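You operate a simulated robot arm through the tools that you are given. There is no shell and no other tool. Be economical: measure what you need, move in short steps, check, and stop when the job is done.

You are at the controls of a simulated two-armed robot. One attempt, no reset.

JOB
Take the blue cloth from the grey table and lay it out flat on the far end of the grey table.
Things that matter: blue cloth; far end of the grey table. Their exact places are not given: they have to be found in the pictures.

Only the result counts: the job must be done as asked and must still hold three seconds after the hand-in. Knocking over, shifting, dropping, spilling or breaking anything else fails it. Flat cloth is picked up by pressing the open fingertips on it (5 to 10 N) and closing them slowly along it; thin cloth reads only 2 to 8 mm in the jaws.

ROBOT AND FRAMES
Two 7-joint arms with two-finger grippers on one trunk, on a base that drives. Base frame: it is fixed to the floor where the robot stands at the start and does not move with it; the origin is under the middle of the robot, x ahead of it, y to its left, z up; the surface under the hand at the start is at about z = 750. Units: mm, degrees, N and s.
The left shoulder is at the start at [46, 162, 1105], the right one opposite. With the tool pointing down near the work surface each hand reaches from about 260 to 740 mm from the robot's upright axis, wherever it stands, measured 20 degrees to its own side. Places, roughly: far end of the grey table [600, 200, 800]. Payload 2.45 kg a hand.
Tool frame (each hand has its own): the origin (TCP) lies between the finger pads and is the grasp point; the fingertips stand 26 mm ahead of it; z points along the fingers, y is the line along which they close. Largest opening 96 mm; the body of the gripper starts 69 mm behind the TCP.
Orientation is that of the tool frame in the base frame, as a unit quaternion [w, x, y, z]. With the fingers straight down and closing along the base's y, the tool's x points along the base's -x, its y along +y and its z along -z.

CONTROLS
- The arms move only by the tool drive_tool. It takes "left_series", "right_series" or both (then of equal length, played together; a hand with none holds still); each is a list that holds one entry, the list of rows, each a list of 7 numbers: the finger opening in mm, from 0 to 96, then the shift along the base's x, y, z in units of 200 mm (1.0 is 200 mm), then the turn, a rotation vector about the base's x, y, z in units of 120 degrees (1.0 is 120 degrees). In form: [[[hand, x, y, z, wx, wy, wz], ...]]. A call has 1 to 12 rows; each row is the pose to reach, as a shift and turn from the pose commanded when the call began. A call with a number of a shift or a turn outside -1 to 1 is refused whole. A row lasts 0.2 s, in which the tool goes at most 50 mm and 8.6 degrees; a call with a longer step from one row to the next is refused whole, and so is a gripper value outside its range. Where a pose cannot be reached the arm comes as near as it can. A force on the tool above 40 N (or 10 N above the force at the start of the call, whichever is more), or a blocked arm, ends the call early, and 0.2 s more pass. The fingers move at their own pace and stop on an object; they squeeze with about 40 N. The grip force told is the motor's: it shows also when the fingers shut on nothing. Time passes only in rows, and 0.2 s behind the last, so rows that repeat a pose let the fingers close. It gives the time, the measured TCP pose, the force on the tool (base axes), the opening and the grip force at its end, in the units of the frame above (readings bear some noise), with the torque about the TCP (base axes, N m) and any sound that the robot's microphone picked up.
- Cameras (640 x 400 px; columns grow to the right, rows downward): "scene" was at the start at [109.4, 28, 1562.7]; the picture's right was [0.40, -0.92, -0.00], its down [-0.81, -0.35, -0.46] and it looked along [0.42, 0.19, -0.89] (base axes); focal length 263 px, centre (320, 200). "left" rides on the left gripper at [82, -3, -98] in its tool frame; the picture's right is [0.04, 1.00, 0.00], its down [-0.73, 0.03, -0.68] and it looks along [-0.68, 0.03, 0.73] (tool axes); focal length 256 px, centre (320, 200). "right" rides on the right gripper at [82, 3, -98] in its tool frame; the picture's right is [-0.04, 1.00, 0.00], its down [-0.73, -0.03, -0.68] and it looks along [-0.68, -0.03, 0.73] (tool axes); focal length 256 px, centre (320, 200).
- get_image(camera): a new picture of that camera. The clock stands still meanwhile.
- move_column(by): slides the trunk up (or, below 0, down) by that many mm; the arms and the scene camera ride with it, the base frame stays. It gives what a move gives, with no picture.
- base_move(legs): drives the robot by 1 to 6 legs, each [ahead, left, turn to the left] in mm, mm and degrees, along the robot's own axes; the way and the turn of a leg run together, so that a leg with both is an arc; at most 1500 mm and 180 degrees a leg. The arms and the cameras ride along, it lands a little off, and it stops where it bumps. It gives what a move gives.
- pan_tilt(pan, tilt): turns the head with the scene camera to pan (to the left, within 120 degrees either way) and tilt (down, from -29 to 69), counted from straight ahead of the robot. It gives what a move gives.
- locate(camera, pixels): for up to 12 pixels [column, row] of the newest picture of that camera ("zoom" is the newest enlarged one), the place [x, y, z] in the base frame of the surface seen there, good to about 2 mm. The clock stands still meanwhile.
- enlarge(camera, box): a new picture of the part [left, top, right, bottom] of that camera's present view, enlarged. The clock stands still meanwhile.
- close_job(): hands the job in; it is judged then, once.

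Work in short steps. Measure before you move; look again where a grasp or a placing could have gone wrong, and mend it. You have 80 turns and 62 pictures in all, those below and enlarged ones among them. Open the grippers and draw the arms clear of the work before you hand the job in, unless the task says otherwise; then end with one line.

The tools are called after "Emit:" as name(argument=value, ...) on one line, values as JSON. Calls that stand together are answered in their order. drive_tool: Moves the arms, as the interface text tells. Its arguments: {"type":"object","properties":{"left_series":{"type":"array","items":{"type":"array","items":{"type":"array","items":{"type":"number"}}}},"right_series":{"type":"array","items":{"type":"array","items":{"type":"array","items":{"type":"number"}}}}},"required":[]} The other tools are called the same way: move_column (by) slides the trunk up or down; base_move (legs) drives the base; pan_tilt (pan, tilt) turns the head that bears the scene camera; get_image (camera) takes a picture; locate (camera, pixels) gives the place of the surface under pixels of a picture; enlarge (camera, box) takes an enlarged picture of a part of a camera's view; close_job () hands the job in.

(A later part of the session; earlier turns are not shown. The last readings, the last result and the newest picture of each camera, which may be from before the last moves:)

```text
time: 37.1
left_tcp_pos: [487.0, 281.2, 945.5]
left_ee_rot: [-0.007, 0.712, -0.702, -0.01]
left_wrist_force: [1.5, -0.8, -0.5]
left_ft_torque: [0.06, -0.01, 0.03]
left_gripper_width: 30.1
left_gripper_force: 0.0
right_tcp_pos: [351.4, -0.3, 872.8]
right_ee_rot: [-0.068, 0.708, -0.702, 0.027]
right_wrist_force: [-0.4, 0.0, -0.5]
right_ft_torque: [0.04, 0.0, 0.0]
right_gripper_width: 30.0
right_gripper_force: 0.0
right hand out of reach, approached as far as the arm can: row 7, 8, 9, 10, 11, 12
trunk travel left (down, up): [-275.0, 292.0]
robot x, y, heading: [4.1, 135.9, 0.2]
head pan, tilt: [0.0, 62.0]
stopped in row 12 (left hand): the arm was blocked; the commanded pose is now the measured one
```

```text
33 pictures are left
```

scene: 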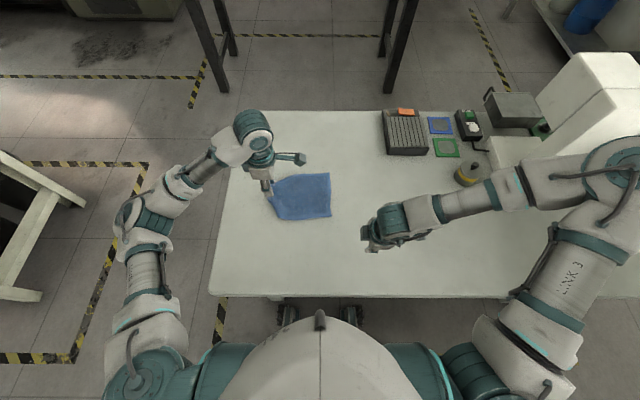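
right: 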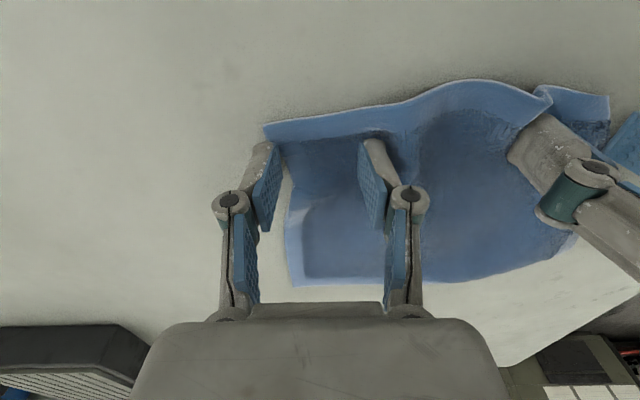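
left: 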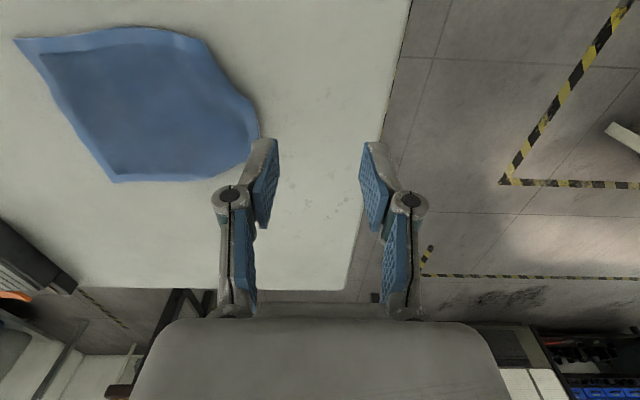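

The right wrist can't turn that way (it came near its limit), the left did. I turn the right hand back while lifting it away, to then turn it the other way.

Emit:
drive_tool(right_series=[[[30, 0.07, -0.045, 0.05, 0, 0, -0.068], [30, 0.14, -0.09, 0.1, 0, 0, -0.136], [30, 0.21, -0.135, 0.15, 0, 0, -0.204], [30, 0.28, -0.18, 0.2, 0, 0, -0.272], [30, 0.35, -0.225, 0.25, 0, 0, -0.341], [30, 0.42, -0.27, 0.3, 0, 0, -0.409], [30, 0.49, -0.315, 0.34, 0, 0, -0.477], [30, 0.56, -0.36, 0.34, 0, 0, -0.545], [30, 0.63, -0.405, 0.34, 0, 0, -0.613], [30, 0.7, -0.45, 0.34, 0, 0, -0.682], [30, 0.75, -0.5, 0.34, 0, 0, -0.75], [30, 0.75, -0.5, 0.34, 0, 0, -0.75]]])

```text
time: 39.7
left_tcp_pos: [486.6, 280.7, 946.9]
left_ee_rot: [-0.006, 0.711, -0.703, -0.011]
left_wrist_force: [-0.6, -0.4, 0.1]
left_ft_torque: [0.06, -0.02, -0.02]
left_gripper_width: 30.0
left_gripper_force: 0.1
right_tcp_pos: [501.6, -103.4, 937.1]
right_ee_rot: [0.024, -0.003, 0.998, -0.064]
right_wrist_force: [-0.9, -0.5, -0.1]
right_ft_torque: [0.07, -0.02, -0.01]
right_gripper_width: 30.2
right_gripper_force: 0.1
trunk travel left (down, up): [-275.0, 292.0]
robot x, y, heading: [-0.3, 132.9, 0.6]
head pan, tilt: [0.0, 62.0]
```

The right hand is tilted about 8°; I correct this first.

Emit:
drive_tool(right_series=[[[30, 0, 0, 0, 0.03, 0.012, 0], [30, 0, 0, 0, 0.061, 0.023, 0], [30, 0, 0, 0, 0.061, 0.023, 0]]])

Emit:
drive_tool(right_series=[[[30, 0, 0, 0, 0, 0, -0.068], [30, 0, 0, 0, 0, 0, -0.136], [30, 0, 0, 0, 0, 0, -0.204], [30, 0, 0, 0, 0, 0, -0.272], [30, 0, 0, 0, 0, 0, -0.341], [30, 0, 0, 0, 0, 0, -0.409], [30, 0, 0, 0, 0, 0, -0.477], [30, 0, 0, 0, 0, 0, -0.545], [30, 0, 0, 0, 0, 0, -0.613], [30, 0, 0, 0, 0, 0, -0.682], [30, 0, 0, 0, 0, 0, -0.75], [30, 0, 0, 0, 0, 0, -0.75]]])

```text
time: 40.5
left_tcp_pos: [488.0, 289.5, 944.3]
left_ee_rot: [-0.004, 0.713, -0.701, -0.008]
left_wrist_force: [-0.4, -0.1, -0.1]
left_ft_torque: [0.0, 0.0, -0.01]
left_gripper_width: 29.9
left_gripper_force: 0.1
right_tcp_pos: [502.2, -94.6, 938.9]
right_ee_rot: [0.001, -0.005, 1.0, -0.003]
right_wrist_force: [-0.6, 0.2, 0.4]
right_ft_torque: [0.01, -0.01, 0.02]
right_gripper_width: 29.7
right_gripper_force: 0.1
trunk travel left (down, up): [-275.0, 292.0]
robot x, y, heading: [-1.8, 133.8, 0.4]
head pan, tilt: [0.0, 62.0]
```

```text
time: 43.1
left_tcp_pos: [488.3, 289.9, 944.6]
left_ee_rot: [-0.004, 0.713, -0.701, -0.008]
left_wrist_force: [-0.6, 0.1, 0.1]
left_ft_torque: [-0.04, -0.02, 0.01]
left_gripper_width: 29.9
left_gripper_force: 0.0
right_tcp_pos: [502.0, -91.9, 940.3]
right_ee_rot: [-0.002, 0.705, 0.71, -0.004]
right_wrist_force: [0.4, 0.4, -1.3]
right_ft_torque: [-0.01, -0.02, 0.0]
right_gripper_width: 30.4
right_gripper_force: 0.0
trunk travel left (down, up): [-275.0, 292.0]
robot x, y, heading: [0.5, 138.9, 0.5]
head pan, tilt: [0.0, 62.0]
```

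Both hands now close along x. I move the left hand over the far right corner area first, then bring the right hand over the near right one, and look.

Emit:
drive_tool(left_series=[[[30, 0.115, -0.1, 0, 0, 0, 0], [30, 0.23, -0.2, 0, 0, 0, 0], [30, 0.345, -0.3, -0.05, 0, 0, 0], [30, 0.46, -0.4, -0.1, 0, 0, 0], [30, 0.575, -0.5, -0.15, 0, 0, 0], [30, 0.69, -0.6, -0.2, 0, 0, 0], [30, 0.69, -0.7, -0.3, 0, 0, 0], [30, 0.69, -0.83, -0.4, 0, 0, 0], [30, 0.69, -0.83, -0.45, 0, 0, 0], [30, 0.69, -0.83, -0.5, 0, 0, 0], [30, 0.69, -0.83, -0.5, 0, 0, 0]]])

Emit:
drive_tool(right_series=[[[30, 0, 0.13, -0.05, 0, 0, 0], [30, 0.0, 0.26, -0.1, 0, 0, 0], [30, 0.01, 0.4, -0.15, 0, 0, 0], [30, 0.02, 0.53, -0.2, 0, 0, 0], [30, 0.03, 0.66, -0.25, 0, 0, 0], [30, 0.03, 0.79, -0.3, 0, 0, 0], [30, 0.03, 0.9, -0.35, 0, 0, 0], [30, 0.03, 0.98, -0.4, 0, 0, 0], [30, 0.03, 1.0, -0.45, 0, 0, 0], [30, 0.03, 1.0, -0.5, 0, 0, 0], [30, 0.03, 1.0, -0.5, 0, 0, 0]]])

Emit:
get_image(camera="left")

Emit:
get_image(camera="right")

```text
time: 45.5
left_tcp_pos: [625.8, 125.0, 844.4]
left_ee_rot: [-0.004, 0.713, -0.702, -0.008]
left_wrist_force: [0.5, 0.1, -0.7]
left_ft_torque: [0.0, 0.03, -0.02]
left_gripper_width: 30.0
left_gripper_force: 0.2
right_tcp_pos: [500.1, -92.4, 939.9]
right_ee_rot: [-0.002, 0.704, 0.71, -0.005]
right_wrist_force: [0.0, 0.7, -0.1]
right_ft_torque: [0.05, -0.02, 0.02]
right_gripper_width: 29.9
right_gripper_force: 0.1
trunk travel left (down, up): [-275.0, 292.0]
robot x, y, heading: [1.8, 136.9, 0.3]
head pan, tilt: [0.0, 62.0]
```

```text
time: 47.1
left_tcp_pos: [625.1, 128.3, 848.8]
left_ee_rot: [-0.007, 0.715, -0.699, -0.005]
left_wrist_force: [-0.6, -1.2, 0.1]
left_ft_torque: [0.0, -0.01, -0.01]
left_gripper_width: 30.0
left_gripper_force: 0.0
right_tcp_pos: [502.5, 85.3, 869.3]
right_ee_rot: [0.002, 0.706, 0.708, -0.009]
right_wrist_force: [-2.0, -0.3, -3.4]
right_ft_torque: [-0.25, -0.08, 0.08]
right_gripper_width: 30.0
right_gripper_force: 0.0
trunk travel left (down, up): [-275.0, 292.0]
robot x, y, heading: [1.8, 136.5, 0.5]
head pan, tilt: [0.0, 62.0]
stopped in row 8 (right hand): the force on the tool passed its limit at 43 N (the readings are from after the stop); the commanded pose is now the measured one
```

```text
32 pictures are left
```

left: 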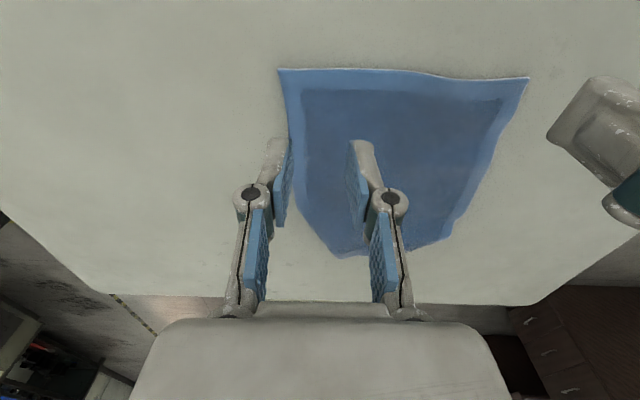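

```text
31 pictures are left
```

right: 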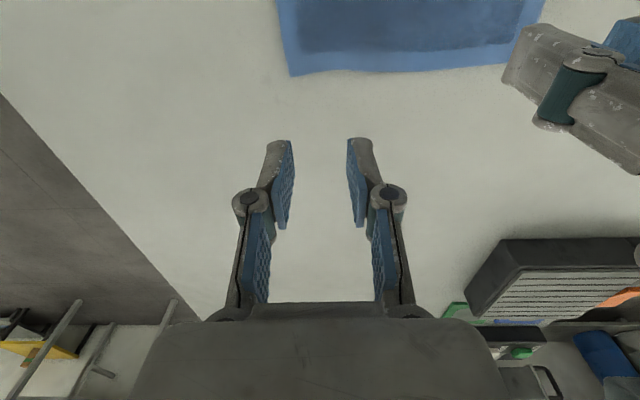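

The right hand met something at 43 N near y=85, likely the left arm or hand. I look at the scene.

Emit:
get_image(camera="scene")

```text
30 pictures are left
```

scene: 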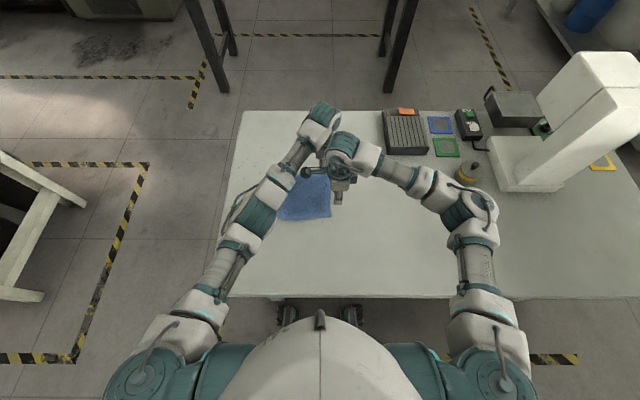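

The wrists touched because the hands were only 123 mm apart in x. I back the right hand off, set the left at x≈637 with a 20 mm opening, and retry with about 139 mm spacing at matching heights.

Emit:
drive_tool(right_series=[[[20, -0.01, -0.15, 0, 0, 0, 0], [20, -0.025, -0.3, -0.05, 0, 0, 0], [20, -0.025, -0.3, -0.1, 0, 0, 0], [20, -0.025, -0.3, -0.1, 0, 0, 0]]], left_series=[[[20, 0, 0, 0, 0, 0, 0], [20, 0.03, -0.01, 0, 0, 0, 0], [20, 0.062, -0.03, 0, 0, 0, 0], [20, 0.062, -0.03, 0, 0, 0, 0]]])

Emit:
drive_tool(right_series=[[[20, 0, 0.1, 0, 0, 0, 0], [20, 0, 0.2, 0, 0, 0, 0], [20, 0, 0.3, 0, 0, 0, 0], [20, 0, 0.36, 0, 0, 0, 0], [20, 0, 0.42, 0, 0, 0, 0], [20, 0, 0.46, 0, 0, 0, 0], [20, 0, 0.46, 0, 0, 0, 0]]])

```text
time: 48.1
left_tcp_pos: [638.9, 122.8, 847.1]
left_ee_rot: [-0.005, 0.715, -0.699, -0.006]
left_wrist_force: [-0.2, -0.4, -0.8]
left_ft_torque: [0.03, 0.01, -0.03]
left_gripper_width: 19.9
left_gripper_force: 0.0
right_tcp_pos: [498.9, 24.6, 848.4]
right_ee_rot: [0.001, 0.706, 0.709, -0.008]
right_wrist_force: [0.3, -0.5, 0.8]
right_ft_torque: [0.0, 0.0, 0.02]
right_gripper_width: 19.9
right_gripper_force: 0.0
trunk travel left (down, up): [-275.0, 292.0]
robot x, y, heading: [1.4, 137.3, 0.4]
head pan, tilt: [0.0, 62.0]
```

```text
time: 49.8
left_tcp_pos: [637.0, 121.8, 847.8]
left_ee_rot: [-0.008, 0.715, -0.699, -0.007]
left_wrist_force: [0.1, 0.1, 0.5]
left_ft_torque: [0.0, 0.0, 0.03]
left_gripper_width: 19.8
left_gripper_force: 0.1
right_tcp_pos: [497.4, 116.4, 848.7]
right_ee_rot: [0.001, 0.707, 0.708, -0.007]
right_wrist_force: [-0.5, -0.7, -0.3]
right_ft_torque: [0.0, 0.02, 0.02]
right_gripper_width: 19.9
right_gripper_force: 0.2
trunk travel left (down, up): [-275.0, 292.0]
robot x, y, heading: [1.1, 140.9, 0.2]
head pan, tilt: [0.0, 62.0]
```

No contact this time. I check both hands' views before descending.

Emit:
get_image(camera="left")

Emit:
get_image(camera="right")

```text
29 pictures are left
```

left: 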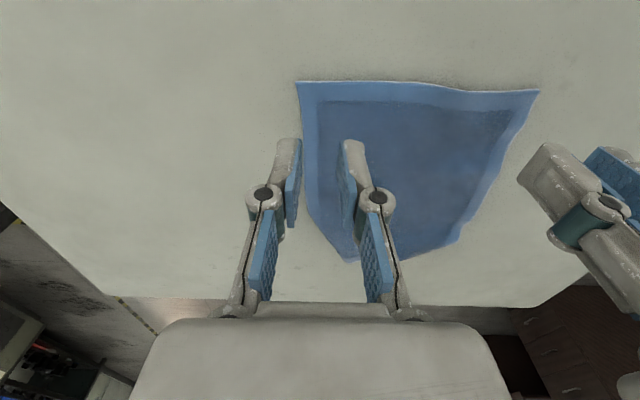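

```text
28 pictures are left
```

right: 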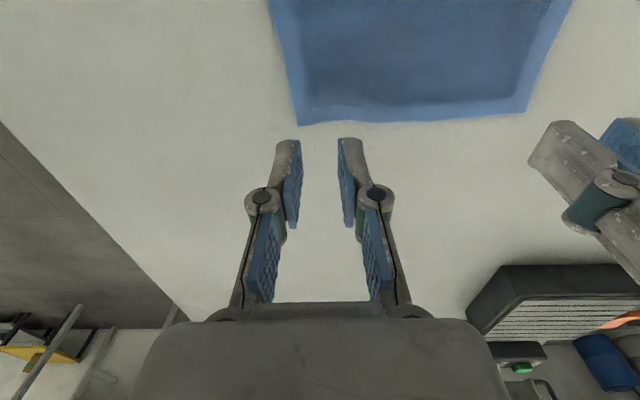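

I verify the right-edge corners from these views.

Emit:
locate(camera="left", pixels=[[301, 86], [535, 94], [420, 88]])

Emit:
locate(camera="right", pixels=[[302, 122], [523, 108], [410, 118]])

```text
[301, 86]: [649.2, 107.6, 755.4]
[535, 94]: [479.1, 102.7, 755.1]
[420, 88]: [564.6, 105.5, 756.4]
```

```text
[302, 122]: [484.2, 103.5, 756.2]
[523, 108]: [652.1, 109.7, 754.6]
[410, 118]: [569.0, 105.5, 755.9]
```

Positions agree. I descend both hands to just above contact (TCP z≈781).

Emit:
drive_tool(left_series=[[[20, 0, 0.01, -0.07, 0, 0, 0], [20, 0, 0.01, -0.14, 0, 0, 0], [20, 0, 0.01, -0.21, 0, 0, 0], [20, 0, 0.01, -0.26, 0, 0, 0], [20, 0, 0.01, -0.3, 0, 0, 0], [20, 0, 0.01, -0.325, 0, 0, 0], [20, 0, 0.01, -0.34, 0, 0, 0], [20, 0, 0.01, -0.34, 0, 0, 0]]], right_series=[[[20, 0, 0.01, -0.07, 0, 0, 0], [20, 0, 0.01, -0.14, 0, 0, 0], [20, 0, 0.01, -0.21, 0, 0, 0], [20, 0, 0.01, -0.26, 0, 0, 0], [20, 0, 0.01, -0.3, 0, 0, 0], [20, 0, 0.01, -0.325, 0, 0, 0], [20, 0, 0.01, -0.34, 0, 0, 0], [20, 0, 0.01, -0.34, 0, 0, 0]]])

```text
time: 51.5
left_tcp_pos: [641.3, 136.9, 778.7]
left_ee_rot: [-0.01, 0.721, -0.693, -0.009]
left_wrist_force: [-2.9, -2.1, 18.6]
left_ft_torque: [-0.14, 0.25, 0.02]
left_gripper_width: 19.4
left_gripper_force: 4.9
right_tcp_pos: [499.9, 115.8, 785.7]
right_ee_rot: [0.002, 0.708, 0.706, -0.003]
right_wrist_force: [-0.5, -0.2, 0.0]
right_ft_torque: [-0.01, 0.01, 0.0]
right_gripper_width: 19.9
right_gripper_force: 0.1
trunk travel left (down, up): [-275.0, 292.0]
robot x, y, heading: [4.0, 136.5, 0.1]
head pan, tilt: [0.0, 62.0]
```

The left hand slid to (641,137) with 18 N while the right isn't down yet. I raise the left 4 mm and lower the right 5 mm, then look at the left view.

Emit:
drive_tool(left_series=[[[20, 0, 0, 0.015, 0, 0, 0], [20, 0, -0.02, 0.02, 0, 0, 0], [20, 0, -0.02, 0.02, 0, 0, 0]]], right_series=[[[20, 0, 0.01, -0.01, 0, 0, 0], [20, 0, 0.01, -0.02, 0, 0, 0], [20, 0, 0.01, -0.025, 0, 0, 0]]])

Emit:
get_image(camera="left")

Emit:
get_image(camera="scene")

```text
time: 52.4
left_tcp_pos: [640.9, 139.1, 777.5]
left_ee_rot: [-0.009, 0.725, -0.689, -0.013]
left_wrist_force: [-2.4, -2.7, 17.4]
left_ft_torque: [-0.14, 0.18, 0.03]
left_gripper_width: 21.5
left_gripper_force: 0.0
right_tcp_pos: [503.5, 117.8, 784.2]
right_ee_rot: [0.003, 0.71, 0.704, -0.002]
right_wrist_force: [-1.1, -0.8, -0.8]
right_ft_torque: [-0.02, 0.0, -0.02]
right_gripper_width: 20.1
right_gripper_force: 0.1
trunk travel left (down, up): [-275.0, 292.0]
robot x, y, heading: [1.6, 141.3, 0.4]
head pan, tilt: [0.0, 62.0]
```

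```text
27 pictures are left
```

left: 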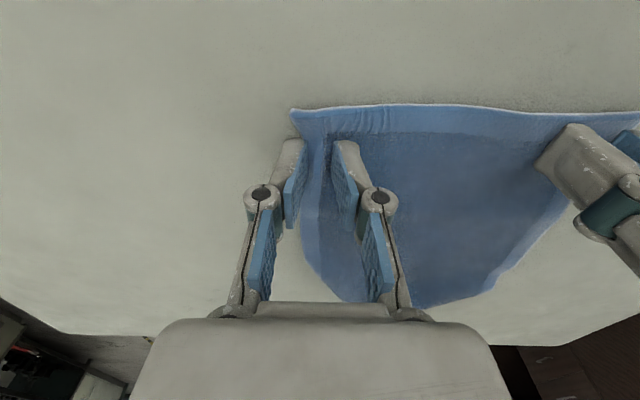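

```text
26 pictures are left
```

scene: 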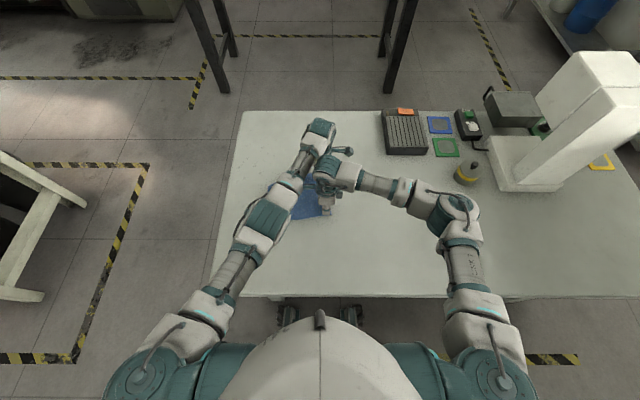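

The left forearm leans on the right wrist (around (315,170)), which displaces both. I raise both hands, then drive 110 mm left so the left forearm comes in more from the side.

Emit:
drive_tool(left_series=[[[20, 0, 0, 0.05, 0, 0, 0], [20, 0, 0, 0.15, 0, 0, 0], [20, 0, 0, 0.25, 0, 0, 0], [20, 0, 0, 0.35, 0, 0, 0], [20, 0, 0, 0.4, 0, 0, 0]]], right_series=[[[20, 0, -0.1, 0.05, 0, 0, 0], [20, 0, -0.25, 0.15, 0, 0, 0], [20, 0, -0.4, 0.25, 0, 0, 0], [20, 0, -0.5, 0.35, 0, 0, 0], [20, 0, -0.6, 0.4, 0, 0, 0]]])

Emit:
base_move(legs=[[0, 110, 0]])

Emit:
drive_tool(left_series=[[[20, 0, -0.1, 0, 0, 0, 0], [20, 0, -0.2, 0, 0, 0, 0], [20, 0, -0.3, 0, 0, 0, 0], [20, 0, -0.4, 0, 0, 0, 0], [20, 0, -0.5, 0, 0, 0, 0], [20, 0, -0.6, 0, 0, 0, 0], [20, 0, -0.6, 0, 0, 0, 0], [20, 0, -0.6, 0, 0, 0, 0]]], right_series=[[[20, 0, -0.1, 0, 0, 0, 0], [20, 0, -0.2, 0, 0, 0, 0], [20, 0, -0.3, 0, 0, 0, 0], [20, 0, -0.4, 0, 0, 0, 0], [20, 0, -0.5, 0, 0, 0, 0], [20, 0, -0.5, 0, 0, 0, 0], [20, 0, -0.5, 0, 0, 0, 0], [20, 0, -0.5, 0, 0, 0, 0]]])

Emit:
get_image(camera="scene")

```text
time: 53.5
left_tcp_pos: [637.6, 120.2, 863.8]
left_ee_rot: [-0.007, 0.715, -0.699, -0.007]
left_wrist_force: [-0.4, 0.1, 0.0]
left_ft_torque: [-0.01, 0.02, 0.01]
left_gripper_width: 19.8
left_gripper_force: 0.1
right_tcp_pos: [498.2, -0.7, 856.4]
right_ee_rot: [0.001, 0.706, 0.708, -0.008]
right_wrist_force: [-0.4, 0.3, 0.1]
right_ft_torque: [0.03, -0.02, 0.03]
right_gripper_width: 20.3
right_gripper_force: 0.0
trunk travel left (down, up): [-275.0, 292.0]
robot x, y, heading: [-0.6, 136.9, 0.4]
head pan, tilt: [0.0, 62.0]
```

```text
time: 54.8
left_tcp_pos: [638.3, 192.1, 862.1]
left_ee_rot: [-0.017, 0.714, -0.7, -0.019]
left_wrist_force: [-0.6, -2.5, 1.9]
left_ft_torque: [0.22, -0.06, 0.0]
left_gripper_width: 20.0
left_gripper_force: 0.0
right_tcp_pos: [498.5, 71.7, 850.8]
right_ee_rot: [-0.012, 0.708, 0.706, 0.004]
right_wrist_force: [0.3, -2.6, 0.4]
right_ft_torque: [0.22, 0.03, -0.02]
right_gripper_width: 20.1
right_gripper_force: 0.1
trunk travel left (down, up): [-275.0, 292.0]
robot x, y, heading: [-0.7, 236.9, 0.6]
head pan, tilt: [0.0, 62.0]
```

```text
time: 56.5
left_tcp_pos: [619.6, 130.0, 865.9]
left_ee_rot: [-0.011, 0.713, -0.701, -0.009]
left_wrist_force: [-0.4, -0.6, 0.2]
left_ft_torque: [0.05, 0.01, 0.03]
left_gripper_width: 20.1
left_gripper_force: 0.0
left hand out of reach, approached as far as the arm can: row 3, 4, 5, 6, 7, 8
right_tcp_pos: [493.5, -10.7, 856.0]
right_ee_rot: [-0.002, 0.708, 0.706, -0.005]
right_wrist_force: [-0.1, -0.8, 0.3]
right_ft_torque: [0.03, 0.0, 0.03]
right_gripper_width: 20.1
right_gripper_force: 0.1
trunk travel left (down, up): [-275.0, 292.0]
robot x, y, heading: [1.6, 230.7, 0.2]
head pan, tilt: [0.0, 62.0]
```

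```text
25 pictures are left
```

scene: 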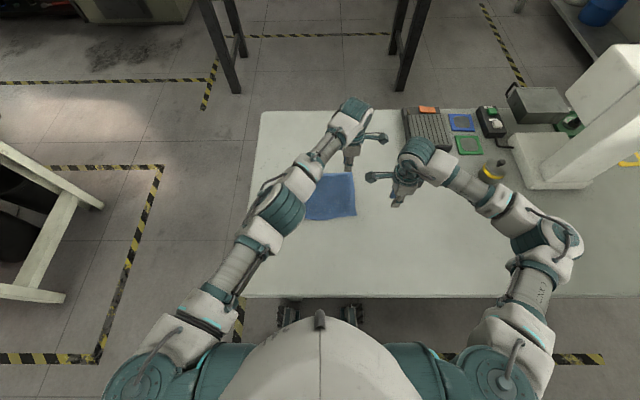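

The left is now at its reach limit for the far corner. I swap roles: right hand to the far corner, left hand to the near one; first the left withdraws to the left and near.

Emit:
drive_tool(left_series=[[[20, -0.08, 0.1, 0, 0, 0, 0], [20, -0.16, 0.2, 0, 0, 0, 0], [20, -0.26, 0.3, 0, 0, 0, 0], [20, -0.36, 0.4, 0, 0, 0, 0], [20, -0.46, 0.5, 0, 0, 0, 0], [20, -0.56, 0.6, 0, 0, 0, 0], [20, -0.66, 0.6, 0, 0, 0, 0], [20, -0.7, 0.6, 0, 0, 0, 0], [20, -0.7, 0.6, 0, 0, 0, 0]]])

Emit:
drive_tool(right_series=[[[20, 0.14, 0.05, 0, 0, 0, 0], [20, 0.28, 0.1, 0, 0, 0, 0], [20, 0.42, 0.2, 0, 0, 0, 0], [20, 0.56, 0.3, 0, 0, 0, 0], [20, 0.66, 0.4, 0, 0, 0, 0], [20, 0.7, 0.5, 0, 0, 0, 0], [20, 0.72, 0.6, 0, 0, 0, 0], [20, 0.72, 0.66, 0, 0, 0, 0], [20, 0.72, 0.66, 0, 0, 0, 0], [20, 0.72, 0.66, 0, 0, 0, 0]]])

```text
time: 58.5
left_tcp_pos: [472.5, 279.2, 869.4]
left_ee_rot: [-0.003, 0.714, -0.7, 0.0]
left_wrist_force: [0.8, 0.8, -1.1]
left_ft_torque: [-0.05, 0.04, 0.01]
left_gripper_width: 19.8
left_gripper_force: 0.1
right_tcp_pos: [494.0, 18.0, 862.9]
right_ee_rot: [0.008, 0.706, 0.708, -0.012]
right_wrist_force: [0.1, 1.3, 0.3]
right_ft_torque: [-0.1, 0.02, 0.0]
right_gripper_width: 19.8
right_gripper_force: 0.1
trunk travel left (down, up): [-275.0, 292.0]
robot x, y, heading: [-0.6, 239.7, 0.5]
head pan, tilt: [0.0, 62.0]
```

```text
time: 60.8
left_tcp_pos: [472.9, 252.9, 870.2]
left_ee_rot: [-0.01, 0.713, -0.701, -0.007]
left_wrist_force: [0.5, 0.0, -1.1]
left_ft_torque: [0.06, -0.03, -0.03]
left_gripper_width: 20.0
left_gripper_force: 0.0
right_tcp_pos: [639.0, 122.7, 856.2]
right_ee_rot: [-0.001, 0.708, 0.706, -0.005]
right_wrist_force: [0.9, -1.7, -0.8]
right_ft_torque: [0.11, 0.04, 0.0]
right_gripper_width: 20.0
right_gripper_force: 0.0
trunk travel left (down, up): [-275.0, 292.0]
robot x, y, heading: [0.5, 239.2, 0.0]
head pan, tilt: [0.0, 62.0]
```

The right hand reaches the far corner. Now the left goes to the near corner at (499,120), slowly.

Emit:
drive_tool(left_series=[[[20, 0.05, -0.1, 0, 0, 0, 0], [20, 0.1, -0.2, -0.03, 0, 0, 0], [20, 0.12, -0.3, -0.06, 0, 0, 0], [20, 0.12, -0.4, -0.06, 0, 0, 0], [20, 0.12, -0.5, -0.06, 0, 0, 0], [20, 0.12, -0.6, -0.06, 0, 0, 0], [20, 0.12, -0.66, -0.06, 0, 0, 0], [20, 0.12, -0.66, -0.06, 0, 0, 0], [20, 0.12, -0.66, -0.06, 0, 0, 0], [20, 0.12, -0.66, -0.06, 0, 0, 0]]])

Emit:
get_image(camera="scene")

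Emit:
get_image(camera="left")

```text
time: 63.0
left_tcp_pos: [495.4, 133.0, 859.4]
left_ee_rot: [-0.006, 0.714, -0.7, -0.003]
left_wrist_force: [0.6, -0.1, 0.6]
left_ft_torque: [-0.04, -0.01, -0.01]
left_gripper_width: 20.0
left_gripper_force: 0.0
right_tcp_pos: [639.8, 136.0, 859.0]
right_ee_rot: [0.004, 0.707, 0.707, -0.01]
right_wrist_force: [0.2, 0.9, 0.3]
right_ft_torque: [-0.01, -0.01, -0.02]
right_gripper_width: 19.8
right_gripper_force: 0.1
trunk travel left (down, up): [-275.0, 292.0]
robot x, y, heading: [0.0, 233.9, 0.3]
head pan, tilt: [0.0, 62.0]
```

```text
24 pictures are left
```

scene: 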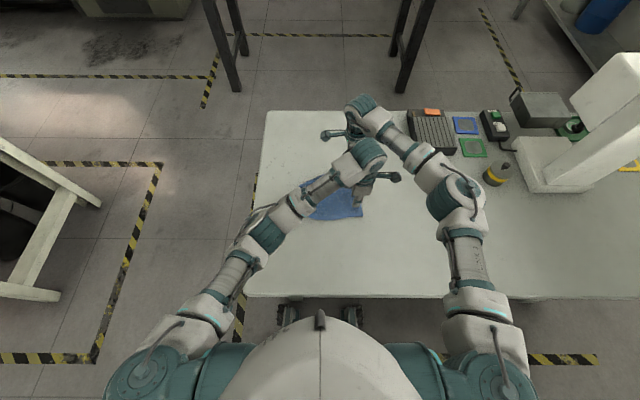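

```text
23 pictures are left
```

left: 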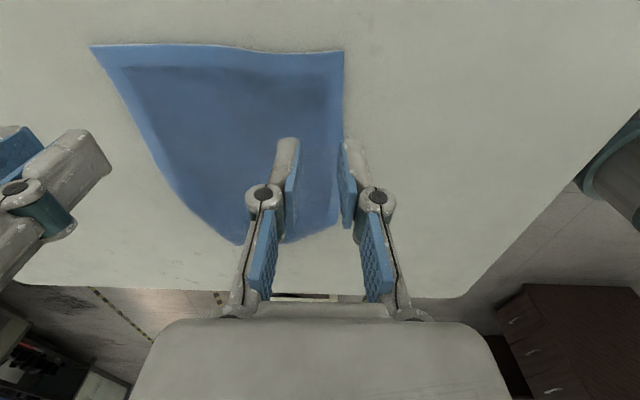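

No contact forces. I re-measure the right-edge corners in this view (near-right (342,54), far-right (95,48)).

Emit:
locate(camera="left", pixels=[[341, 56], [97, 49], [220, 48]])

Emit:
drive_tool(left_series=[[[20, 0, 0, 0, 0, 0, 0], [20, 0, 0, 0, 0, 0, 0], [20, 0, 0, 0, 0, 0, 0], [20, 0, 0, 0, 0, 0, 0]]])

```text
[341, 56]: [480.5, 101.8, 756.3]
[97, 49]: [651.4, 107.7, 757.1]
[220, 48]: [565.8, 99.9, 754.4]
```

```text
time: 64.0
left_tcp_pos: [495.5, 128.3, 859.1]
left_ee_rot: [-0.008, 0.714, -0.7, -0.004]
left_wrist_force: [0.8, -0.7, 0.5]
left_ft_torque: [-0.01, -0.04, -0.04]
left_gripper_width: 20.0
left_gripper_force: 0.0
right_tcp_pos: [638.2, 131.2, 858.4]
right_ee_rot: [0.002, 0.708, 0.706, -0.007]
right_wrist_force: [-0.4, 0.0, 0.2]
right_ft_torque: [0.02, -0.01, -0.02]
right_gripper_width: 20.0
right_gripper_force: 0.1
trunk travel left (down, up): [-275.0, 292.0]
robot x, y, heading: [4.4, 230.2, 0.5]
head pan, tilt: [0.0, 62.0]
```

Corners unchanged. I shift a few mm and descend both to z≈782.

Emit:
drive_tool(left_series=[[[20, 0.01, -0.03, -0.07, 0, 0, 0], [20, 0.015, -0.055, -0.14, 0, 0, 0], [20, 0.015, -0.055, -0.21, 0, 0, 0], [20, 0.015, -0.055, -0.27, 0, 0, 0], [20, 0.015, -0.055, -0.32, 0, 0, 0], [20, 0.015, -0.055, -0.36, 0, 0, 0], [20, 0.015, -0.055, -0.38, 0, 0, 0], [20, 0.015, -0.055, -0.38, 0, 0, 0]]], right_series=[[[20, -0.01, -0.03, -0.07, 0, 0, 0], [20, -0.01, -0.045, -0.14, 0, 0, 0], [20, -0.01, -0.045, -0.21, 0, 0, 0], [20, -0.01, -0.045, -0.27, 0, 0, 0], [20, -0.01, -0.045, -0.32, 0, 0, 0], [20, -0.01, -0.045, -0.36, 0, 0, 0], [20, -0.01, -0.045, -0.38, 0, 0, 0], [20, -0.01, -0.045, -0.38, 0, 0, 0]]])

```text
time: 65.8
left_tcp_pos: [498.9, 120.2, 781.0]
left_ee_rot: [-0.007, 0.714, -0.7, -0.004]
left_wrist_force: [0.7, -0.1, 0.3]
left_ft_torque: [-0.01, -0.01, 0.01]
left_gripper_width: 19.7
left_gripper_force: 0.0
right_tcp_pos: [636.6, 123.5, 782.4]
right_ee_rot: [0.003, 0.707, 0.707, -0.007]
right_wrist_force: [0.4, 0.5, -1.1]
right_ft_torque: [0.01, -0.01, -0.02]
right_gripper_width: 20.2
right_gripper_force: 0.0
trunk travel left (down, up): [-275.0, 292.0]
robot x, y, heading: [0.4, 238.6, 0.5]
head pan, tilt: [0.0, 62.0]
```

Well placed and free of arm contact. I press down about 3 mm to build 5–10 N.

Emit:
drive_tool(left_series=[[[20, 0, 0, -0.01, 0, 0, 0], [20, 0, 0, -0.016, 0, 0, 0], [20, 0, 0, -0.016, 0, 0, 0]]], right_series=[[[20, 0, 0, -0.01, 0, 0, 0], [20, 0, 0, -0.022, 0, 0, 0], [20, 0, 0, -0.022, 0, 0, 0]]])

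```text
time: 66.5
left_tcp_pos: [498.4, 119.7, 778.8]
left_ee_rot: [-0.007, 0.714, -0.701, -0.003]
left_wrist_force: [-0.1, 0.4, 7.7]
left_ft_torque: [-0.05, 0.0, -0.02]
left_gripper_width: 20.3
left_gripper_force: 0.4
right_tcp_pos: [636.5, 122.8, 779.6]
right_ee_rot: [0.004, 0.707, 0.707, -0.007]
right_wrist_force: [1.0, -1.3, 4.1]
right_ft_torque: [-0.01, -0.03, 0.02]
right_gripper_width: 19.8
right_gripper_force: 0.1
trunk travel left (down, up): [-275.0, 292.0]
robot x, y, heading: [1.9, 238.1, 0.3]
head pan, tilt: [0.0, 62.0]
```

Forces are 7.7 N and 4.1 N. I lower the right 0.6 mm more and close both slowly.

Emit:
drive_tool(left_series=[[[20, 0, 0, 0, 0, 0, 0], [17, 0, 0, 0, 0, 0, 0], [14, 0, 0, 0, 0, 0, 0], [11, 0, 0, 0, 0, 0, 0], [8, 0, 0, 0, 0, 0, 0], [5, 0, 0, 0, 0, 0, 0], [2, 0, 0, 0, 0, 0, 0], [0, 0, 0, 0, 0, 0, 0], [0, 0, 0, 0, 0, 0, 0]]], right_series=[[[20, 0, 0, -0.004, 0, 0, 0], [17, 0, 0, -0.004, 0, 0, 0], [14, 0, 0, -0.004, 0, 0, 0], [11, 0, 0, -0.004, 0, 0, 0], [8, 0, 0, -0.004, 0, 0, 0], [5, 0, 0, -0.004, 0, 0, 0], [2, 0, 0, -0.004, 0, 0, 0], [0, 0, 0, -0.004, 0, 0, 0], [0, 0, 0, -0.004, 0, 0, 0]]])

Emit:
get_image(camera="left")

Emit:
get_image(camera="right")

```text
time: 68.5
left_tcp_pos: [498.5, 119.6, 779.6]
left_ee_rot: [-0.008, 0.714, -0.7, -0.003]
left_wrist_force: [8.2, 0.5, 7.0]
left_ft_torque: [0.01, -0.22, 0.1]
left_gripper_width: 3.0
left_gripper_force: 31.8
right_tcp_pos: [635.2, 123.4, 779.0]
right_ee_rot: [0.003, 0.707, 0.707, -0.007]
right_wrist_force: [-7.8, -0.5, 13.5]
right_ft_torque: [-0.09, 0.22, -0.02]
right_gripper_width: 3.6
right_gripper_force: 32.5
trunk travel left (down, up): [-275.0, 292.0]
robot x, y, heading: [0.9, 238.8, 0.3]
head pan, tilt: [0.0, 62.0]
```

```text
22 pictures are left
```

left: 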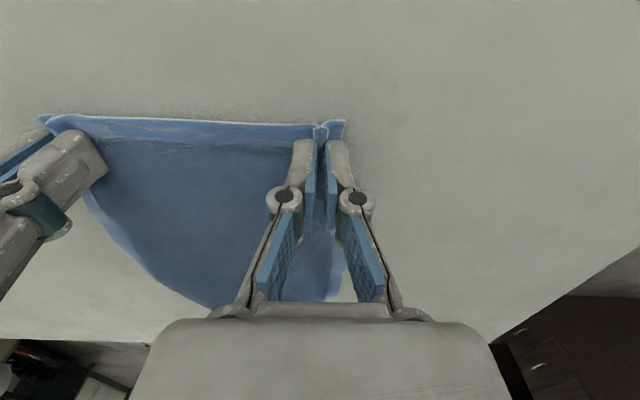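

```text
21 pictures are left
```

right: 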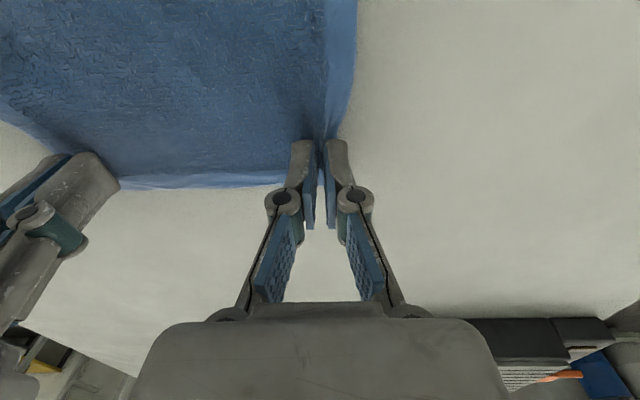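

Excellent: both right-edge corners are pinched tightly near their ends. I lift 200 mm, then 45 mm more so the whole cloth hangs free.

Emit:
drive_tool(left_series=[[[0, 0, 0, 0.05, 0, 0, 0], [0, 0, 0, 0.13, 0, 0, 0], [0, 0, 0, 0.22, 0, 0, 0], [0, 0, 0, 0.32, 0, 0, 0], [0, 0, 0, 0.42, 0, 0, 0], [0, 0, 0, 0.52, 0, 0, 0], [0, 0, 0, 0.62, 0, 0, 0], [0, 0, 0, 0.72, 0, 0, 0], [0, 0, 0, 0.82, 0, 0, 0], [0, 0, 0, 0.92, 0, 0, 0], [0, 0, 0, 1.0, 0, 0, 0]]], right_series=[[[0, 0, 0, 0.05, 0, 0, 0], [0, 0, 0, 0.13, 0, 0, 0], [0, 0, 0, 0.22, 0, 0, 0], [0, 0, 0, 0.32, 0, 0, 0], [0, 0, 0, 0.42, 0, 0, 0], [0, 0, 0, 0.52, 0, 0, 0], [0, 0, 0, 0.62, 0, 0, 0], [0, 0, 0, 0.72, 0, 0, 0], [0, 0, 0, 0.82, 0, 0, 0], [0, 0, 0, 0.92, 0, 0, 0], [0, 0, 0, 1.0, 0, 0, 0]]])

Emit:
drive_tool(left_series=[[[0, 0, 0, 0.06, 0, 0, 0], [0, 0, 0, 0.14, 0, 0, 0], [0, 0, 0, 0.22, 0, 0, 0], [0, 0, 0, 0.22, 0, 0, 0], [0, 0, 0, 0.22, 0, 0, 0], [0, 0, 0, 0.22, 0, 0, 0]]], right_series=[[[0, 0, 0, 0.06, 0, 0, 0], [0, 0, 0, 0.14, 0, 0, 0], [0, 0, 0, 0.22, 0, 0, 0], [0, 0, 0, 0.22, 0, 0, 0], [0, 0, 0, 0.22, 0, 0, 0], [0, 0, 0, 0.22, 0, 0, 0]]])

Emit:
get_image(camera="left")

Emit:
get_image(camera="right")

```text
time: 71.0
left_tcp_pos: [498.4, 118.5, 979.8]
left_ee_rot: [-0.007, 0.714, -0.7, -0.005]
left_wrist_force: [8.2, 0.7, -0.2]
left_ft_torque: [0.03, -0.22, 0.12]
left_gripper_width: 3.0
left_gripper_force: 32.4
right_tcp_pos: [638.0, 124.1, 977.9]
right_ee_rot: [0.003, 0.708, 0.706, -0.008]
right_wrist_force: [-7.1, -1.2, 0.4]
right_ft_torque: [-0.07, 0.23, -0.04]
right_gripper_width: 3.2
right_gripper_force: 32.5
trunk travel left (down, up): [-275.0, 292.0]
robot x, y, heading: [0.1, 237.2, 0.5]
head pan, tilt: [0.0, 62.0]
```

```text
time: 72.3
left_tcp_pos: [499.2, 116.8, 1024.0]
left_ee_rot: [-0.007, 0.713, -0.701, -0.004]
left_wrist_force: [7.1, 0.3, 0.5]
left_ft_torque: [0.03, -0.21, 0.07]
left_gripper_width: 3.1
left_gripper_force: 32.2
right_tcp_pos: [637.3, 122.1, 1023.1]
right_ee_rot: [0.003, 0.708, 0.707, -0.008]
right_wrist_force: [-8.0, -0.4, 0.6]
right_ft_torque: [0.0, 0.21, -0.04]
right_gripper_width: 3.5
right_gripper_force: 32.3
trunk travel left (down, up): [-275.0, 292.0]
robot x, y, heading: [3.5, 240.2, 0.3]
head pan, tilt: [0.0, 62.0]
```

```text
20 pictures are left
```

left: 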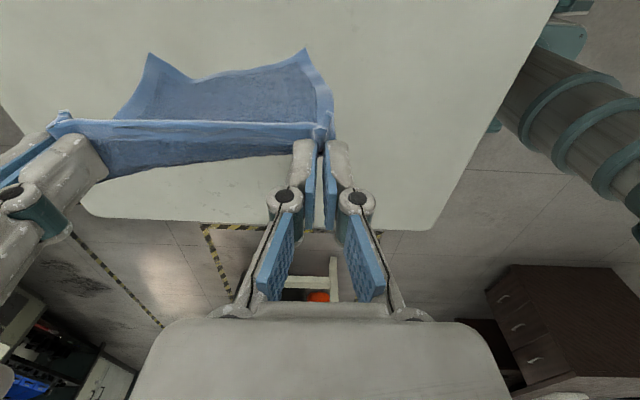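

```text
19 pictures are left
```

right: 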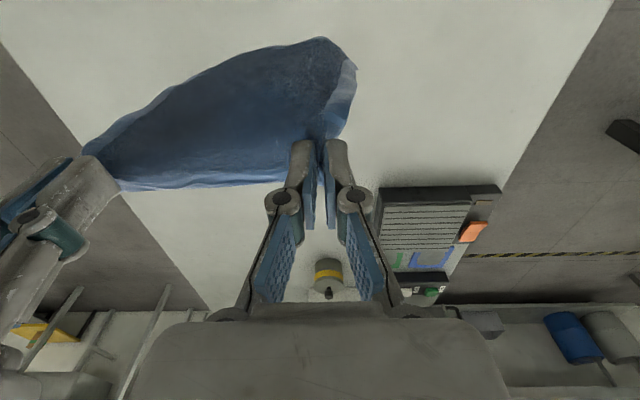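

The cloth hangs free with both left corners unfolded (points at (150,55) and (305,50) in the left view). I carry it 150 mm to +y and lower to z≈950, ready to lay it while drawing back to −y.

Emit:
drive_tool(left_series=[[[0, 0, 0.08, 0, 0, 0, 0], [0, 0, 0.18, 0, 0, 0, 0], [0, 0, 0.28, -0.04, 0, 0, 0], [0, 0, 0.38, -0.1, 0, 0, 0], [0, 0, 0.48, -0.15, 0, 0, 0], [0, 0, 0.58, -0.2, 0, 0, 0], [0, 0, 0.68, -0.25, 0, 0, 0], [0, 0, 0.75, -0.3, 0, 0, 0], [0, 0, 0.75, -0.35, 0, 0, 0], [0, 0, 0.75, -0.35, 0, 0, 0], [0, 0, 0.75, -0.35, 0, 0, 0]]], right_series=[[[0, 0, 0.08, 0, 0, 0, 0], [0, 0, 0.18, 0, 0, 0, 0], [0, 0, 0.28, -0.04, 0, 0, 0], [0, 0, 0.38, -0.1, 0, 0, 0], [0, 0, 0.48, -0.15, 0, 0, 0], [0, 0, 0.58, -0.2, 0, 0, 0], [0, 0, 0.68, -0.25, 0, 0, 0], [0, 0, 0.75, -0.3, 0, 0, 0], [0, 0, 0.75, -0.35, 0, 0, 0], [0, 0, 0.75, -0.35, 0, 0, 0], [0, 0, 0.75, -0.35, 0, 0, 0]]])

Emit:
get_image(camera="left")

```text
time: 74.8
left_tcp_pos: [498.3, 271.1, 951.6]
left_ee_rot: [-0.007, 0.713, -0.701, -0.003]
left_wrist_force: [9.4, 1.1, 0.3]
left_ft_torque: [0.05, -0.24, 0.13]
left_gripper_width: 3.3
left_gripper_force: 32.4
right_tcp_pos: [638.8, 276.1, 951.4]
right_ee_rot: [0.003, 0.708, 0.706, -0.009]
right_wrist_force: [-8.7, -1.5, 0.1]
right_ft_torque: [-0.02, 0.28, -0.02]
right_gripper_width: 3.4
right_gripper_force: 32.4
trunk travel left (down, up): [-275.0, 292.0]
robot x, y, heading: [-0.1, 237.6, 0.4]
head pan, tilt: [0.0, 62.0]
```

```text
18 pictures are left
```

left: 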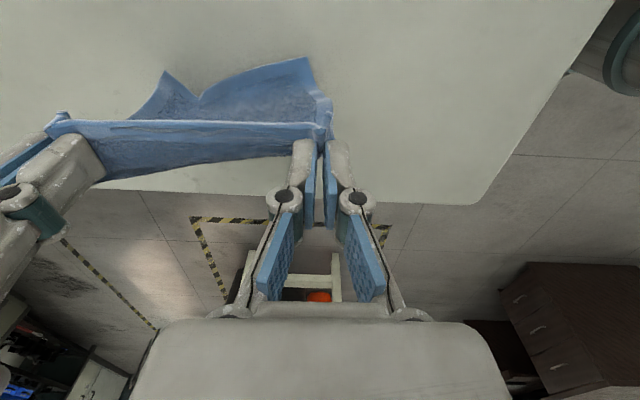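

The bottom edge leans slightly to −y. I measure its corners before touching down.

Emit:
locate(camera="left", pixels=[[166, 77], [302, 63], [240, 80], [200, 100], [240, 110]])

```text
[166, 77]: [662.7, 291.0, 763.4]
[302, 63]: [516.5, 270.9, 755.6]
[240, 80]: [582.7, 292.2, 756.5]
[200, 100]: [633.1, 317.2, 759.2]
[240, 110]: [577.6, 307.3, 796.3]
```

The bottom edge already touches (z≈756–763) and is tucked a bit toward −y. I raise 12 mm and draw both hands −y 90 mm so it trails out, then look.

Emit:
drive_tool(left_series=[[[0, 0, 0, 0.06, 0, 0, 0], [0, 0, -0.08, 0.06, 0, 0, 0], [0, 0, -0.18, 0.06, 0, 0, 0], [0, 0, -0.28, 0.05, 0, 0, 0], [0, 0, -0.38, 0.02, 0, 0, 0], [0, 0, -0.45, -0.02, 0, 0, 0], [0, 0, -0.45, -0.02, 0, 0, 0]]], right_series=[[[0, 0, 0, 0.06, 0, 0, 0], [0, 0, -0.08, 0.06, 0, 0, 0], [0, 0, -0.18, 0.06, 0, 0, 0], [0, 0, -0.28, 0.05, 0, 0, 0], [0, 0, -0.38, 0.02, 0, 0, 0], [0, 0, -0.45, -0.02, 0, 0, 0], [0, 0, -0.45, -0.02, 0, 0, 0]]])

Emit:
get_image(camera="left")

Emit:
get_image(camera="right")

```text
time: 76.3
left_tcp_pos: [499.5, 179.7, 948.0]
left_ee_rot: [-0.007, 0.714, -0.7, -0.004]
left_wrist_force: [7.1, 0.9, -1.1]
left_ft_torque: [0.04, -0.16, 0.11]
left_gripper_width: 2.8
left_gripper_force: 32.2
right_tcp_pos: [636.8, 184.1, 948.3]
right_ee_rot: [0.003, 0.707, 0.707, -0.008]
right_wrist_force: [-6.2, -1.4, -0.1]
right_ft_torque: [0.01, 0.17, 0.01]
right_gripper_width: 3.5
right_gripper_force: 32.6
trunk travel left (down, up): [-275.0, 292.0]
robot x, y, heading: [4.4, 232.3, 0.5]
head pan, tilt: [0.0, 62.0]
```

```text
17 pictures are left
```

left: 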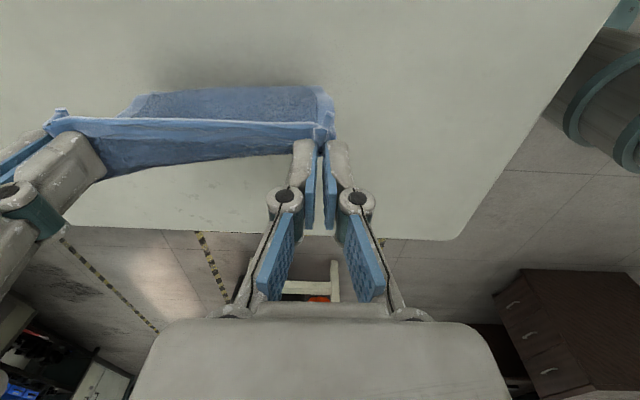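

```text
16 pictures are left
```

right: 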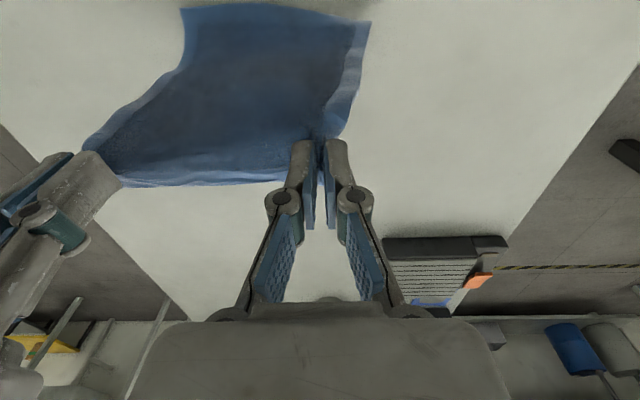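

The free left edge is now straight with both corners out (183,10) and (370,20) in the right view. I measure where it lies.

Emit:
locate(camera="right", pixels=[[187, 14], [366, 24], [280, 12], [330, 80]])

```text
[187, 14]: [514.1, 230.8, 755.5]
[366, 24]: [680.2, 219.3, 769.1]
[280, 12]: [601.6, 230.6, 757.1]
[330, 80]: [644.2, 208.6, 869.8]
```

The edge lies at y≈228; laid here the cloth would centre near y≈130, so I want it further left. I lift 40 mm, drive the base 130 mm left (floor clear there), and then repeat the laying.

Emit:
drive_tool(left_series=[[[0, 0, 0, 0.1, 0, 0, 0], [0, 0, 0, 0.2, 0, 0, 0], [0, 0, 0, 0.2, 0, 0, 0]]], right_series=[[[0, 0, 0, 0.1, 0, 0, 0], [0, 0, 0, 0.2, 0, 0, 0], [0, 0, 0, 0.2, 0, 0, 0]]])

Emit:
base_move(legs=[[0, 130, 0]])

Emit:
drive_tool(left_series=[[[0, 0, 0, 0, 0, 0, 0], [0, 0, 0, 0, 0, 0, 0], [0, 0, 0.1, 0, 0, 0, 0], [0, 0, 0.2, 0, 0, 0, 0], [0, 0, 0.3, 0, 0, 0, 0], [0, 0, 0.3, -0.1, 0, 0, 0], [0, 0, 0.3, -0.16, 0, 0, 0], [0, 0, 0.3, -0.16, 0, 0, 0], [0, 0, 0.3, -0.16, 0, 0, 0]]], right_series=[[[0, 0, 0, 0, 0, 0, 0], [0, 0, 0, 0, 0, 0, 0], [0, 0, 0.1, 0, 0, 0, 0], [0, 0, 0.2, 0, 0, 0, 0], [0, 0, 0.3, 0, 0, 0, 0], [0, 0, 0.3, -0.1, 0, 0, 0], [0, 0, 0.3, -0.16, 0, 0, 0], [0, 0, 0.3, -0.16, 0, 0, 0], [0, 0, 0.3, -0.16, 0, 0, 0]]])

```text
time: 77.2
left_tcp_pos: [499.9, 179.4, 987.6]
left_ee_rot: [-0.006, 0.714, -0.701, -0.004]
left_wrist_force: [5.3, 0.4, 0.4]
left_ft_torque: [0.04, -0.15, 0.04]
left_gripper_width: 2.5
left_gripper_force: 32.1
right_tcp_pos: [638.4, 183.6, 987.8]
right_ee_rot: [0.003, 0.708, 0.707, -0.009]
right_wrist_force: [-6.5, -0.5, -0.4]
right_ft_torque: [-0.07, 0.17, -0.02]
right_gripper_width: 3.3
right_gripper_force: 32.4
trunk travel left (down, up): [-275.0, 292.0]
robot x, y, heading: [3.4, 239.8, 0.4]
head pan, tilt: [0.0, 62.0]
```

```text
time: 78.4
left_tcp_pos: [500.5, 270.2, 984.5]
left_ee_rot: [-0.019, 0.713, -0.7, -0.016]
left_wrist_force: [5.0, -1.6, 0.1]
left_ft_torque: [0.21, -0.32, 0.06]
left_gripper_width: 3.1
left_gripper_force: 32.4
right_tcp_pos: [639.1, 273.3, 984.3]
right_ee_rot: [-0.009, 0.708, 0.706, 0.002]
right_wrist_force: [-5.2, -3.2, -0.2]
right_ft_torque: [0.26, 0.31, 0.01]
right_gripper_width: 3.4
right_gripper_force: 33.0
trunk travel left (down, up): [-275.0, 292.0]
robot x, y, heading: [-1.4, 357.0, 0.7]
head pan, tilt: [0.0, 62.0]
```

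```text
time: 80.6
left_tcp_pos: [491.0, 394.2, 959.8]
left_ee_rot: [-0.003, 0.717, -0.697, 0.007]
left_wrist_force: [6.5, 0.1, -0.9]
left_ft_torque: [0.01, -0.13, 0.11]
left_gripper_width: 2.6
left_gripper_force: 30.8
right_tcp_pos: [627.2, 399.4, 962.9]
right_ee_rot: [0.014, 0.705, 0.709, -0.013]
right_wrist_force: [-6.8, -1.0, -0.3]
right_ft_torque: [-0.02, 0.15, 0.01]
right_gripper_width: 3.7
right_gripper_force: 33.1
trunk travel left (down, up): [-275.0, 292.0]
robot x, y, heading: [-0.8, 368.8, 0.4]
head pan, tilt: [0.0, 62.0]
stopped in row 9 (left hand): the arm was blocked; the commanded pose is now the measured one
```

Hands are at y≈395 (still swaying), bottom edge near the table. I draw −y 100 mm at slightly falling height so the edge trails, then look.

Emit:
drive_tool(left_series=[[[0, 0, 0, 0, 0, 0, 0], [0, 0, -0.05, 0, 0, 0, 0], [0, 0, -0.12, 0, 0, 0, 0], [0, 0, -0.2, -0.01, 0, 0, 0], [0, 0, -0.28, -0.02, 0, 0, 0], [0, 0, -0.36, -0.04, 0, 0, 0], [0, 0, -0.44, -0.06, 0, 0, 0], [0, 0, -0.5, -0.08, 0, 0, 0], [0, 0, -0.5, -0.08, 0, 0, 0]]], right_series=[[[0, 0, 0, 0, 0, 0, 0], [0, 0, -0.05, 0, 0, 0, 0], [0, 0, -0.12, 0, 0, 0, 0], [0, 0, -0.2, -0.01, 0, 0, 0], [0, 0, -0.28, -0.02, 0, 0, 0], [0, 0, -0.36, -0.04, 0, 0, 0], [0, 0, -0.44, -0.06, 0, 0, 0], [0, 0, -0.5, -0.08, 0, 0, 0], [0, 0, -0.5, -0.08, 0, 0, 0]]])

Emit:
get_image(camera="right")

Emit:
locate(camera="right", pixels=[[187, 14], [366, 24], [280, 12], [330, 80]])

```text
time: 82.6
left_tcp_pos: [489.8, 257.5, 943.4]
left_ee_rot: [-0.014, 0.714, -0.7, -0.003]
left_wrist_force: [3.2, -0.1, 0.6]
left_ft_torque: [0.12, -0.15, 0.02]
left_gripper_width: 2.5
left_gripper_force: 31.5
right_tcp_pos: [625.5, 262.7, 945.3]
right_ee_rot: [0.004, 0.707, 0.707, -0.003]
right_wrist_force: [-2.8, -1.3, -0.4]
right_ft_torque: [0.1, 0.07, 0.02]
right_gripper_width: 4.7
right_gripper_force: 35.0
trunk travel left (down, up): [-275.0, 292.0]
robot x, y, heading: [-3.9, 359.2, 0.6]
head pan, tilt: [0.0, 62.0]
```

```text
15 pictures are left
```

right: 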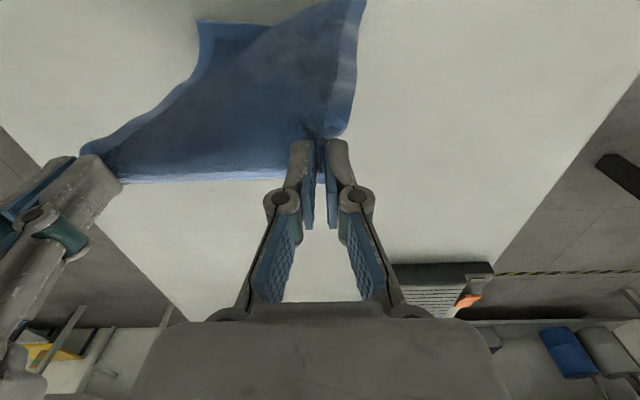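

```text
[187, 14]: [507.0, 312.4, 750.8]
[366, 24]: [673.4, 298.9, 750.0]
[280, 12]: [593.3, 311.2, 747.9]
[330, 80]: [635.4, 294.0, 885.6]
```

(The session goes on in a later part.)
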